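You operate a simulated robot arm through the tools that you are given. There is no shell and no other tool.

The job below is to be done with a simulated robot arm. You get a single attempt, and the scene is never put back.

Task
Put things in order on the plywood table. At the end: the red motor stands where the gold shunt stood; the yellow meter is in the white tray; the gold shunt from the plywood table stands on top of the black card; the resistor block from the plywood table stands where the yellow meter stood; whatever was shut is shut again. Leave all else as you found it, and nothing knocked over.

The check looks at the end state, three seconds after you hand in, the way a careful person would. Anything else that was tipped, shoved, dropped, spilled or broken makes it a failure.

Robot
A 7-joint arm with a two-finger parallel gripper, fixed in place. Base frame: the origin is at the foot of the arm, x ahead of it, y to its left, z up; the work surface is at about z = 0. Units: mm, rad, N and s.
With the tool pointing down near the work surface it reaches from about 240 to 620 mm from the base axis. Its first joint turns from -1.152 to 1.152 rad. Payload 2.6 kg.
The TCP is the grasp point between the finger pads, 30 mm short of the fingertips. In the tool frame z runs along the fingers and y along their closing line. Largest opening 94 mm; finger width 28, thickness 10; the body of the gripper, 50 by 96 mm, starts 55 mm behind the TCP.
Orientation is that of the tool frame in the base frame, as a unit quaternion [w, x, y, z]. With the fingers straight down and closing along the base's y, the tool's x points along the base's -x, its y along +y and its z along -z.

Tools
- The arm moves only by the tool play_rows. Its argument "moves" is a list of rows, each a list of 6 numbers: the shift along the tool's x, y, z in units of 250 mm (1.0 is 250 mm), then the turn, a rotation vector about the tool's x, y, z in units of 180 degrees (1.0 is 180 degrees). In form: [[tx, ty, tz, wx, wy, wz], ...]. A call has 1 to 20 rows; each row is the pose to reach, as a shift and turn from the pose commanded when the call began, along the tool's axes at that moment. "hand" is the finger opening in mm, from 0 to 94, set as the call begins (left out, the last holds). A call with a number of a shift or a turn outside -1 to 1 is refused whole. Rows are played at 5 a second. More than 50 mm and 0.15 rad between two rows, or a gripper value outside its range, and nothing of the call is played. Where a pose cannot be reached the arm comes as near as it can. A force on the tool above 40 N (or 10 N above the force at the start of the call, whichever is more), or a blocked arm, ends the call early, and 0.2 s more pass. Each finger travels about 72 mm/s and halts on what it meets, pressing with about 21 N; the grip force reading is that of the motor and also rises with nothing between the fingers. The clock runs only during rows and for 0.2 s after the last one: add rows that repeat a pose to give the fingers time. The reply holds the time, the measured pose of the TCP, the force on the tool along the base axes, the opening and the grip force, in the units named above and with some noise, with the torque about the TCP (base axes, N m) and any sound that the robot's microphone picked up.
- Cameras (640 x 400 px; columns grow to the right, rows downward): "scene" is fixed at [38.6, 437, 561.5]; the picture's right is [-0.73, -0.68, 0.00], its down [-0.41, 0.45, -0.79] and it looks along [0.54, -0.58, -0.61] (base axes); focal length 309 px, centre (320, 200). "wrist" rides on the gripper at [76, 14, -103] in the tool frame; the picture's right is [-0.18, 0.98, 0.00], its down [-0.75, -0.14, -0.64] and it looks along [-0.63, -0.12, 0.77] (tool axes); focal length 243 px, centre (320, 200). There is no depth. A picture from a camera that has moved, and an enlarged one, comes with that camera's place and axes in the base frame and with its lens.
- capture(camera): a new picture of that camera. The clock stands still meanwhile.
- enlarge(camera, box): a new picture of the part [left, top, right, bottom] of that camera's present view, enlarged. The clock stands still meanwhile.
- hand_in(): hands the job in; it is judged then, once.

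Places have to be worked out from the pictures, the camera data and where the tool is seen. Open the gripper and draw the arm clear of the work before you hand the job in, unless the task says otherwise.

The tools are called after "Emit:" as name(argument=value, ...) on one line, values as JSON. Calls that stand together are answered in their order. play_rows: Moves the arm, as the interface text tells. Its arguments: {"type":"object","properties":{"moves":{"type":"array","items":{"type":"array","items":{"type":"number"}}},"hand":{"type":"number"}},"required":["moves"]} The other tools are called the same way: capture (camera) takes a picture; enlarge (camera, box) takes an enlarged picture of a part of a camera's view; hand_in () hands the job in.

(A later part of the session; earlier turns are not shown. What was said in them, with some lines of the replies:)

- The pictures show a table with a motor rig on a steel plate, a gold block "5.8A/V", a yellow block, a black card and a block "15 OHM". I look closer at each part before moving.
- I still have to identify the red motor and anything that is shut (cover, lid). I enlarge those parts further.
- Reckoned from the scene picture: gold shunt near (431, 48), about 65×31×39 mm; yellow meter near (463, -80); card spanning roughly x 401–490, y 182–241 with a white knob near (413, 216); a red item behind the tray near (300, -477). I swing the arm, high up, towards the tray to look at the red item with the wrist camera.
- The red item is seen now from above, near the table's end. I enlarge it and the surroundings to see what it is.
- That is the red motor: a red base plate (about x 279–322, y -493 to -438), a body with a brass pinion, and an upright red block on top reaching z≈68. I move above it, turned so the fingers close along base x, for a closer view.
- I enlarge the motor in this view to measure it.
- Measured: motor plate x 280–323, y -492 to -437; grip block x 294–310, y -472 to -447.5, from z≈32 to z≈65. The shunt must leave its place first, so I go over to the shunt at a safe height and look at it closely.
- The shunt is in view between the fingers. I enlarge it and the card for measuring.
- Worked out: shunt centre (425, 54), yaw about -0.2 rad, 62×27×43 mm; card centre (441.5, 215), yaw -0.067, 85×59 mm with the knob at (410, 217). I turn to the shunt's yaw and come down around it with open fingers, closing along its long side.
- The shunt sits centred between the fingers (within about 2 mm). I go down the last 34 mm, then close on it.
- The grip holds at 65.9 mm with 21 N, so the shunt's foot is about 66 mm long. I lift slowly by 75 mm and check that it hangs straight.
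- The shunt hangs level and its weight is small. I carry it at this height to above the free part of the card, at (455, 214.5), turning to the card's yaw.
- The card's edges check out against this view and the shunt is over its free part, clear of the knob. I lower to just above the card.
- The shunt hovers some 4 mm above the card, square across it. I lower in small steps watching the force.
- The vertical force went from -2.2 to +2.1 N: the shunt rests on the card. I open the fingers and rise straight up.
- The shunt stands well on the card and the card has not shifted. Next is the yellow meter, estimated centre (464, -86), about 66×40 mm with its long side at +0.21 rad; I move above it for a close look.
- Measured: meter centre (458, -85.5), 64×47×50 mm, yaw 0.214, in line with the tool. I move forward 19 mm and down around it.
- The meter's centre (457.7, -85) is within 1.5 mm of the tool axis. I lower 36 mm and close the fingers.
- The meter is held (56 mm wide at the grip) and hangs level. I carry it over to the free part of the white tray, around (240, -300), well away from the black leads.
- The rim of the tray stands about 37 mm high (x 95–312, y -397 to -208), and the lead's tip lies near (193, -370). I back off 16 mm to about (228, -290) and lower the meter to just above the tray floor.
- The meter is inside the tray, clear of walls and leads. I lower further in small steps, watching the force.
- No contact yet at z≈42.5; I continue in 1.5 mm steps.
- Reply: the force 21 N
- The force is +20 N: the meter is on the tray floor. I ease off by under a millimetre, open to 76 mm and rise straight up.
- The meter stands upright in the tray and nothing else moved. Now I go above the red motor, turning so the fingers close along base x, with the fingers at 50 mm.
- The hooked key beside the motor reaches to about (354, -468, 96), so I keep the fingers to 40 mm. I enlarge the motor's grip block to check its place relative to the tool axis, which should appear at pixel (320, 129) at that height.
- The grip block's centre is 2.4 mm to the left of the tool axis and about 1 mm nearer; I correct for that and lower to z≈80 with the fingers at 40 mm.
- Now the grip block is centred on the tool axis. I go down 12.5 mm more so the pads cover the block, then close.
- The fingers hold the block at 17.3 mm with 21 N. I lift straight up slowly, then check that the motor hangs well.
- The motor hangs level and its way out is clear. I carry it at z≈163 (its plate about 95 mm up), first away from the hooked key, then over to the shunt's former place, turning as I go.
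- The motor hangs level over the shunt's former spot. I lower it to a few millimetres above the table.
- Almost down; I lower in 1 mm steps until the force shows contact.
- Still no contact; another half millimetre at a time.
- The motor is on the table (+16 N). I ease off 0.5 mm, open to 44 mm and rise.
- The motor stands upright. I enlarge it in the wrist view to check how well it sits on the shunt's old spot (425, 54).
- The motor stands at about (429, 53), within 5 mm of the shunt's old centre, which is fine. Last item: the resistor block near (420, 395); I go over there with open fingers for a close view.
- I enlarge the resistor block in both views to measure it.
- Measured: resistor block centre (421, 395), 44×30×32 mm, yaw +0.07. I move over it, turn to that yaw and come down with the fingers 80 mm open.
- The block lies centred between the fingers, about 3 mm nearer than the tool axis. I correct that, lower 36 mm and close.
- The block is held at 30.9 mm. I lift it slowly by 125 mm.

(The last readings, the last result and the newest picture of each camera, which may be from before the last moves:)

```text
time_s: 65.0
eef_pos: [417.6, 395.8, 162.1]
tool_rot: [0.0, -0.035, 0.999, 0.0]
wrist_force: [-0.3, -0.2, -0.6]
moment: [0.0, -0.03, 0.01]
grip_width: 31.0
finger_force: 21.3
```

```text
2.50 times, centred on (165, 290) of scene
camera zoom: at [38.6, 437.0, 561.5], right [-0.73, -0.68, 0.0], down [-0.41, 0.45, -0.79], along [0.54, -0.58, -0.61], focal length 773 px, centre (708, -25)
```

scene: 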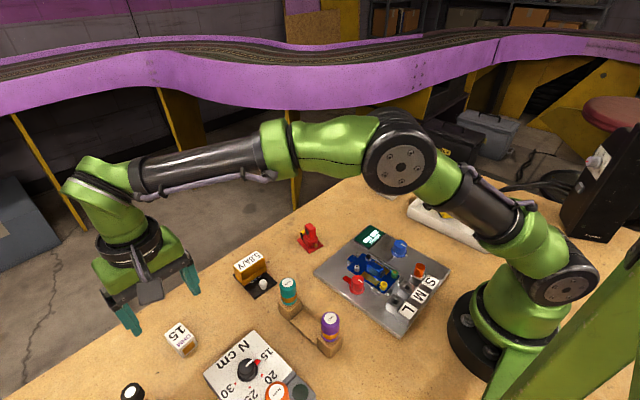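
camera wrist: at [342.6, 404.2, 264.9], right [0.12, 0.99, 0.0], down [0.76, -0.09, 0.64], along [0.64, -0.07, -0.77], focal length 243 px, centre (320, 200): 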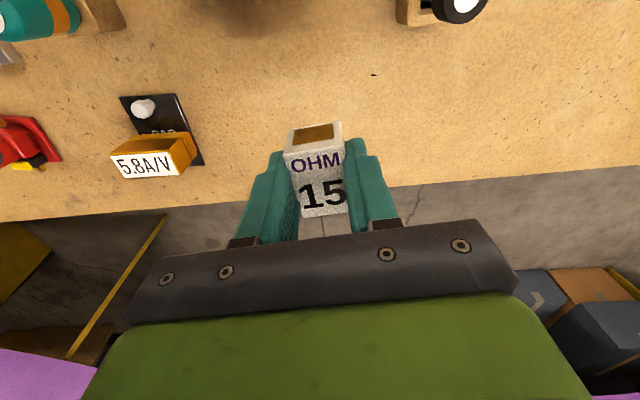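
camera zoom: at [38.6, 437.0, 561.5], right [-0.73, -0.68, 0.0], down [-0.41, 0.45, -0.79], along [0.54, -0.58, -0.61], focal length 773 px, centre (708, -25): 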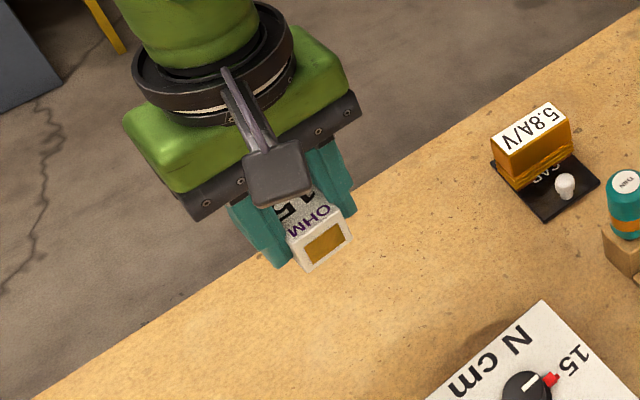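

The resistor hangs level. I carry it at this height over to the meter's former place (458, -85.5), in two stretches, turning to the meter's yaw of 0.214.

Emit:
play_rows(moves=[[-0.001, -0.067, 0, 0, 0, 0], [-0.003, -0.193, 0, 0, 0, 0], [-0.005, -0.328, 0, 0, 0, 0], [-0.007, -0.463, 0, 0, 0, 0], [-0.01, -0.598, 0, 0, 0, 0], [-0.012, -0.733, 0, 0, 0, 0], [-0.014, -0.868, 0, 0, 0, 0], [-0.0156, -0.964, 0, 0, 0, 0]])

Emit:
play_rows(moves=[[-0.001, -0.1, 0, 0, 0, -0.004], [-0.003, -0.23, 0, 0, 0, -0.01], [-0.005, -0.36, 0, 0, 0, -0.017], [-0.007, -0.49, 0, 0, 0, -0.023], [-0.01, -0.62, 0, 0, 0, -0.03], [-0.012, -0.75, 0, 0, 0, -0.036], [-0.014, -0.88, 0, 0, 0, -0.042], [-0.0156, -0.964, 0, 0, 0, -0.0458], [-0.0156, -0.964, 0, 0, 0, -0.0458]])

Emit:
capture(camera="wrist")

Emit:
capture(camera="scene")

```text
time_s: 66.8
eef_pos: [437.7, 154.0, 160.1]
tool_rot: [0.0, -0.036, 0.999, 0.0]
wrist_force: [-0.4, 1.0, -1.3]
moment: [-0.02, 0.03, 0.0]
grip_width: 30.9
finger_force: 20.5
```

```text
time_s: 68.8
eef_pos: [456.1, -84.9, 161.5]
tool_rot: [0.0, -0.106, 0.994, 0.0]
wrist_force: [-0.9, 0.5, -0.5]
moment: [0.0, -0.01, 0.0]
grip_width: 31.2
finger_force: 20.9
```

```text
taken
camera wrist: at [380.9, -86.9, 264.8], right [-0.03, 1.0, 0.0], down [0.77, 0.02, 0.64], along [0.64, 0.02, -0.77], focal length 243 px, centre (320, 200)
```

wrist: 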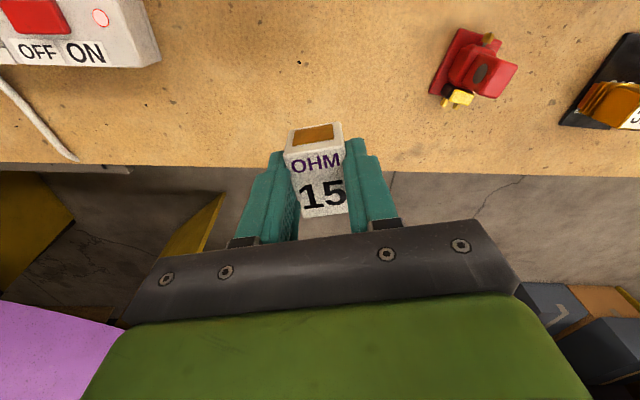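

```text
taken
```

scene: 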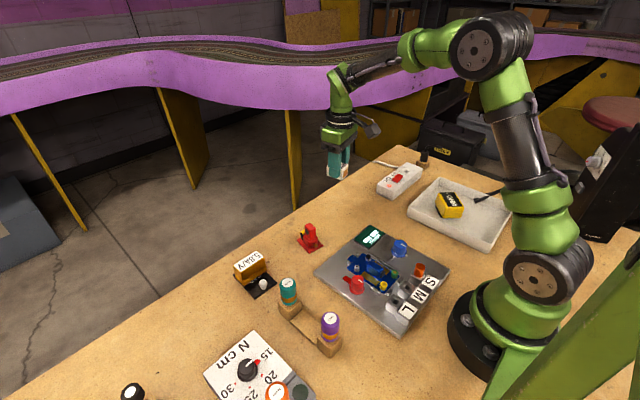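

The resistor is over the meter's old spot (tool about 458, -84.5). I lower it to a few millimetres above the table.

Emit:
play_rows(moves=[[-0.008, -0.002, 0.05, 0, 0, 0], [-0.008, -0.002, 0.15, 0, 0, 0], [-0.008, -0.002, 0.26, 0, 0, 0], [-0.008, -0.002, 0.36, 0, 0, 0], [-0.008, -0.002, 0.44, 0, 0, 0], [-0.008, -0.002, 0.48, 0, 0, 0], [-0.008, -0.002, 0.48, 0, 0, 0]])

Emit:
play_rows(moves=[[0, 0, 0.004, 0, 0, 0], [0, 0, 0.008, 0, 0, 0], [0, 0, 0.008, 0, 0, 0]])

Emit:
enlarge(camera="scene", box=[280, 140, 408, 240])

```text
time_s: 70.4
eef_pos: [458.2, -85.2, 41.7]
tool_rot: [0.0, -0.107, 0.994, 0.0]
wrist_force: [0.1, 0.3, -0.4]
moment: [0.01, 0.0, 0.0]
grip_width: 31.0
finger_force: 20.7
```

```text
time_s: 71.2
eef_pos: [459.7, -85.8, 40.2]
tool_rot: [0.0, -0.106, 0.994, 0.0]
wrist_force: [0.7, -0.4, 0.3]
moment: [-0.01, 0.0, 0.05]
grip_width: 31.0
finger_force: 20.8
```

```text
4.00 times, centred on (344, 190) of scene
camera zoom: at [38.6, 437.0, 561.5], right [-0.73, -0.68, 0.0], down [-0.41, 0.45, -0.79], along [0.54, -0.58, -0.61], focal length 1237 px, centre (224, 240)
```

zoom: 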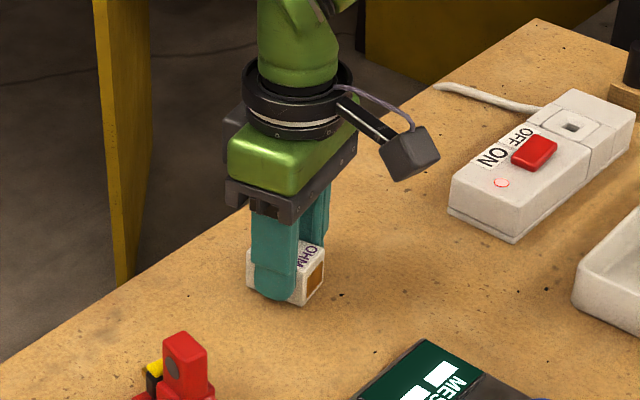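

No contact yet at z≈40; I step down millimetre by millimetre.

Emit:
play_rows(moves=[[0, 0, 0.003, 0, 0, 0], [0, 0, 0.006, 0, 0, 0], [0, 0, 0.006, 0, 0, 0]])

Emit:
play_rows(moves=[[0, 0, 0.002, 0, 0, 0], [0, 0, 0.004, 0, 0, 0], [0, 0, 0.004, 0, 0, 0]])

```text
time_s: 72.0
eef_pos: [460.5, -86.2, 37.0]
tool_rot: [-0.001, -0.106, 0.994, 0.0]
wrist_force: [-0.5, -0.5, -0.4]
moment: [-0.01, -0.01, 0.01]
grip_width: 31.2
finger_force: 21.5
```

```text
time_s: 72.8
eef_pos: [460.6, -84.6, 36.3]
tool_rot: [0.001, -0.106, 0.994, 0.0]
wrist_force: [-2.9, -1.0, 11.2]
moment: [0.01, 0.16, 0.02]
grip_width: 30.9
finger_force: 20.5
```

The resistor rests on the table (+11 N). I ease off slightly, open to 60 mm and rise.

Emit:
play_rows(moves=[[0, 0, -0.001, 0, 0, 0], [0, 0, -0.001, 0, 0, 0]])

Emit:
play_rows(hand=64, moves=[[0, 0, 0, 0, 0, 0], [0, 0, 0, 0, 0, 0], [0, 0, 0, 0, 0, 0], [0, 0, 0, 0, 0, 0]])

Emit:
play_rows(moves=[[0, 0, -0.05, 0, 0, 0], [0, 0, -0.12, 0, 0, 0], [0, 0, -0.24, 0, 0, 0], [0, 0, -0.38, 0, 0, 0], [0, 0, -0.52, 0, 0, 0], [0, 0, -0.52, 0, 0, 0]])

Emit:
capture(camera="wrist")

Emit:
capture(camera="scene")

Emit:
enlarge(camera="scene", box=[288, 180, 368, 260])

```text
time_s: 73.4
eef_pos: [460.4, -84.7, 36.5]
tool_rot: [0.001, -0.106, 0.994, 0.0]
wrist_force: [-0.8, -3.0, 8.4]
moment: [-0.1, 0.05, 0.0]
grip_width: 31.1
finger_force: 21.1
```

```text
time_s: 74.4
eef_pos: [459.7, -86.3, 36.8]
tool_rot: [-0.001, -0.106, 0.994, 0.0]
wrist_force: [-0.6, 0.3, 0.1]
moment: [0.03, 0.03, -0.02]
grip_width: 64.1
finger_force: 0.0
```

```text
time_s: 75.8
eef_pos: [461.3, -85.8, 166.2]
tool_rot: [0.0, -0.106, 0.994, 0.001]
wrist_force: [-0.4, -0.2, 0.5]
moment: [-0.02, 0.0, 0.02]
grip_width: 64.1
finger_force: 0.1
```

```text
taken
camera wrist: at [386.1, -87.9, 269.4], right [-0.03, 1.0, 0.0], down [0.77, 0.02, 0.64], along [0.64, 0.02, -0.77], focal length 243 px, centre (320, 200)
```

wrist: 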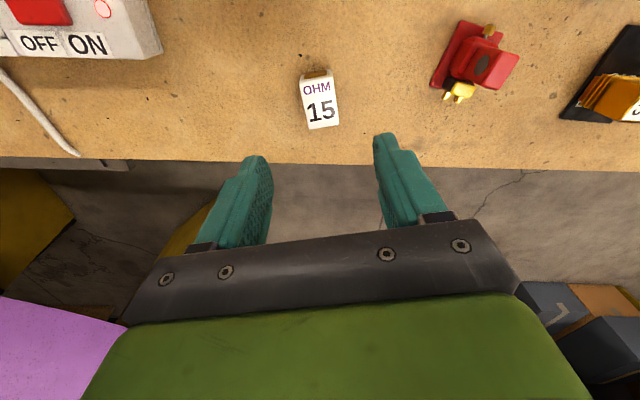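

```text
taken
```

scene: 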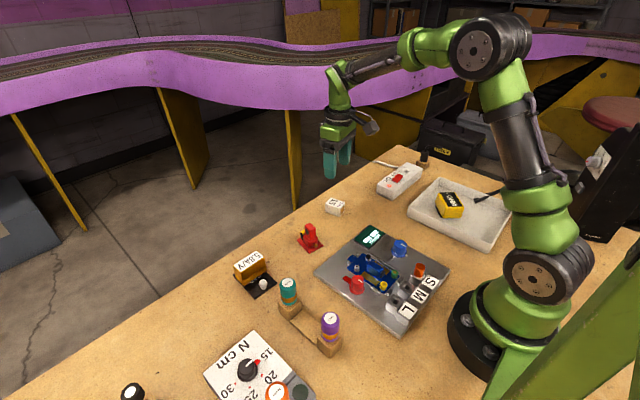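

```text
5.00 times, centred on (328, 220) of scene
camera zoom: at [38.6, 437.0, 561.5], right [-0.73, -0.68, 0.0], down [-0.41, 0.45, -0.79], along [0.54, -0.58, -0.61], focal length 1546 px, centre (280, 100)
```

zoom: 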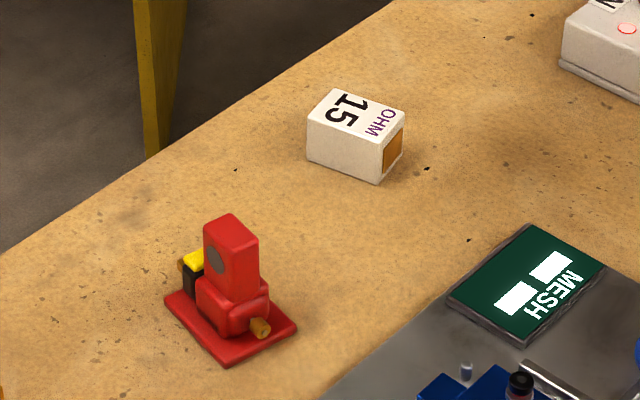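

The resistor stands upright where the meter stood. I raise the arm, open the fingers and draw back to about the starting pose, then check everything once more.

Emit:
play_rows(hand=94, moves=[[0, 0, -0.15, 0, 0, 0], [0, 0, -0.32, 0, 0, 0], [0.05, 0.12, -0.32, 0, 0, 0.014], [0.1, 0.24, -0.32, 0, 0, 0.028], [0.15, 0.37, -0.32, 0, 0, 0.042], [0.2, 0.49, -0.32, 0, 0, 0.056], [0.239, 0.592, -0.32, 0, 0, 0.068], [0.239, 0.592, -0.32, 0, 0, 0.068]])

Emit:
capture(camera="scene")

Emit:
enlarge(camera="scene", box=[360, 140, 536, 250])

Emit:
enlarge(camera="scene", box=[220, 180, 380, 300])

Emit:
enlarge(camera="scene", box=[310, 210, 470, 310])

Emit:
enlarge(camera="scene", box=[100, 270, 308, 400])

Emit:
capture(camera="wrist")

```text
time_s: 77.6
eef_pos: [370.4, 46.9, 246.2]
tool_rot: [0.001, 0.001, 1.0, -0.001]
wrist_force: [0.1, 0.1, 0.2]
moment: [0.0, 0.0, -0.01]
grip_width: 94.0
finger_force: 0.1
```

```text
taken
```

scene: 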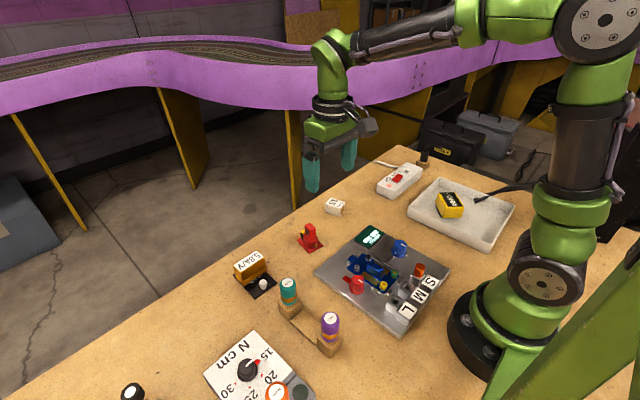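

```text
3.64 times, centred on (448, 195) of scene
camera zoom: at [38.6, 437.0, 561.5], right [-0.73, -0.68, 0.0], down [-0.41, 0.45, -0.79], along [0.54, -0.58, -0.61], focal length 1124 px, centre (-146, 218)
```

zoom: 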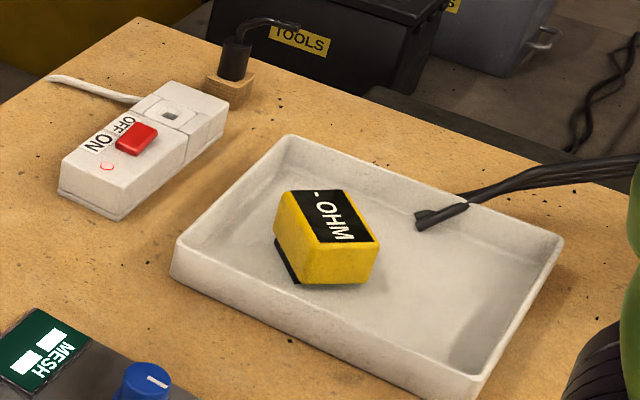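

```text
3.33 times, centred on (300, 240) of scene
camera zoom: at [38.6, 437.0, 561.5], right [-0.73, -0.68, 0.0], down [-0.41, 0.45, -0.79], along [0.54, -0.58, -0.61], focal length 1031 px, centre (387, 67)
```

zoom: 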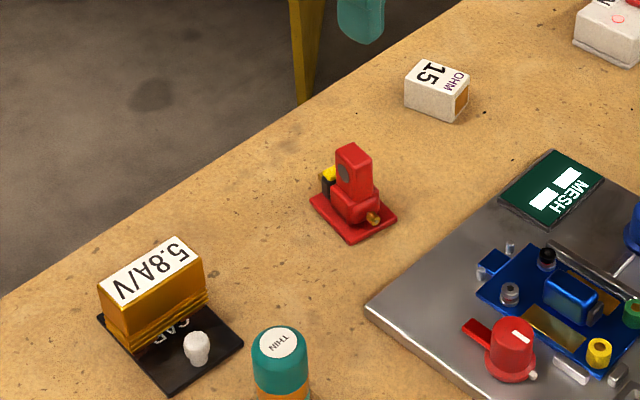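

```text
4.00 times, centred on (390, 260) of scene
camera zoom: at [38.6, 437.0, 561.5], right [-0.73, -0.68, 0.0], down [-0.41, 0.45, -0.79], along [0.54, -0.58, -0.61], focal length 1237 px, centre (40, -40)
```

zoom: 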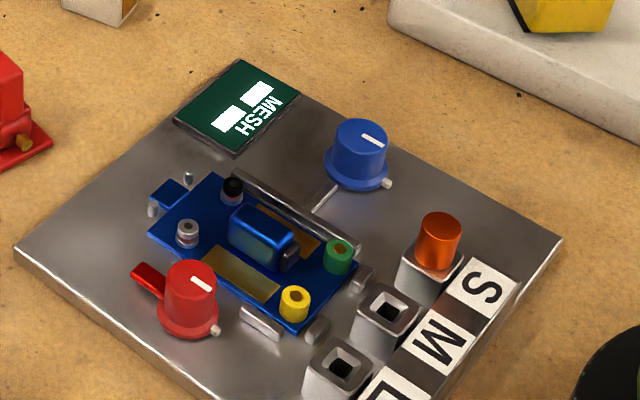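

```text
3.08 times, centred on (204, 335) of scene
camera zoom: at [38.6, 437.0, 561.5], right [-0.73, -0.68, 0.0], down [-0.41, 0.45, -0.79], along [0.54, -0.58, -0.61], focal length 952 px, centre (677, -215)
```

zoom: 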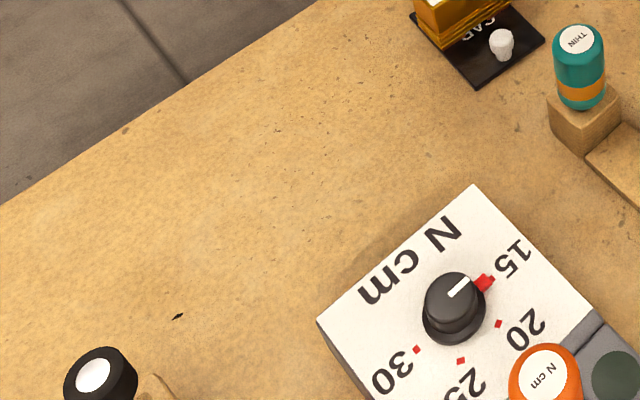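

```text
taken
camera wrist: at [296.1, 60.8, 348.7], right [0.18, 0.98, 0.0], down [0.75, -0.14, 0.64], along [0.63, -0.12, -0.77], focal length 243 px, centre (320, 200)
```

wrist: 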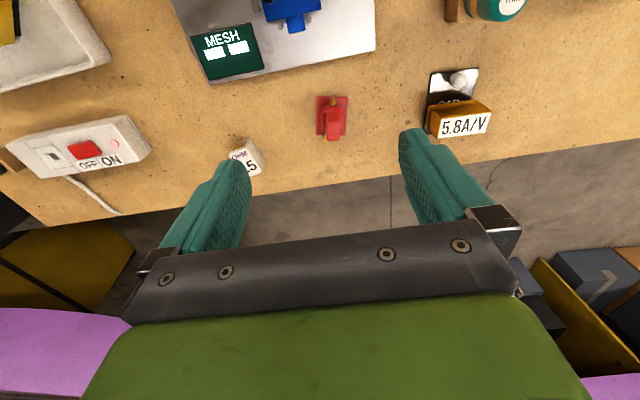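

All items look right. I enlarge the meter in the tray once more to make sure that it stands level on its foot, and the shunt on the card.

Emit:
enlarge(camera="scene", box=[420, 180, 480, 228])

Emit:
enlarge(camera="scene", box=[222, 240, 290, 304])

```text
8.33 times, centred on (450, 204) of scene
camera zoom: at [38.6, 437.0, 561.5], right [-0.73, -0.68, 0.0], down [-0.41, 0.45, -0.79], along [0.54, -0.58, -0.61], focal length 2577 px, centre (-763, 167)
```

zoom: 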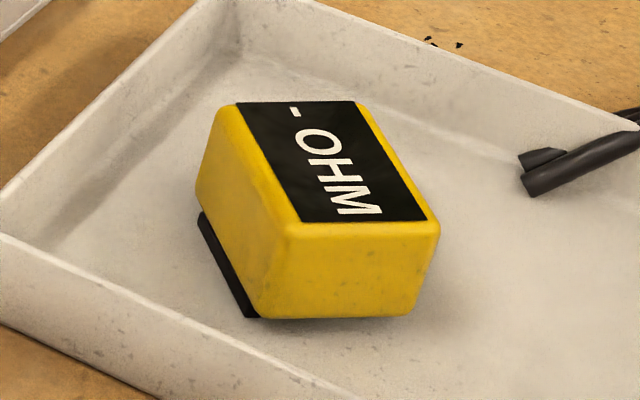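

```text
6.25 times, centred on (256, 272) of scene
camera zoom: at [38.6, 437.0, 561.5], right [-0.73, -0.68, 0.0], down [-0.41, 0.45, -0.79], along [0.54, -0.58, -0.61], focal length 1933 px, centre (720, -250)
```

zoom: 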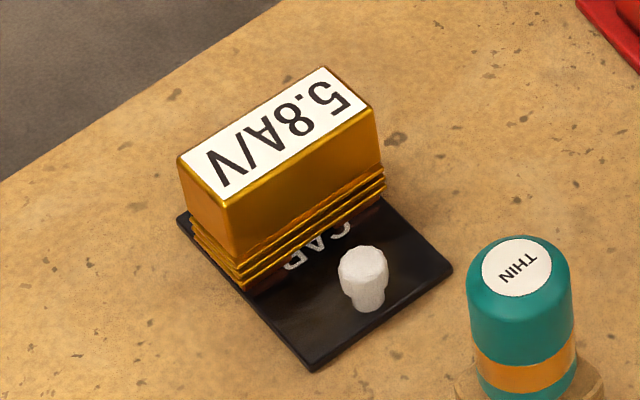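

The meter stands level in the tray and the shunt stands square on the card. The motor is where the shunt was, and the resistor is where the meter was. Nothing else has moved, nothing was opened, and the arm is clear with the gripper open, so I hand in.

Emit:
hand_in()

```text
The job is handed in.
```

The job is handed in, and every item you listed is in place. The last pictures show:

- **Gold shunt:** it stands upright across the free part of the black card, clear of the white knob. It is a few millimetres longer than the card is wide, so it overhangs slightly at both ends.
- **Red motor:** it stands where the shunt stood, about 5 mm off the shunt's old centre. It is turned roughly 90° from how it first faced.
- **Yellow meter:** it stands level in the white tray, clear of the black leads.
- **Resistor block:** it stands within a few millimetres of where the meter stood.

I opened nothing, so nothing needed shutting again. Everything else looks as it did at the start. The arm is back at about its starting pose with the gripper open.
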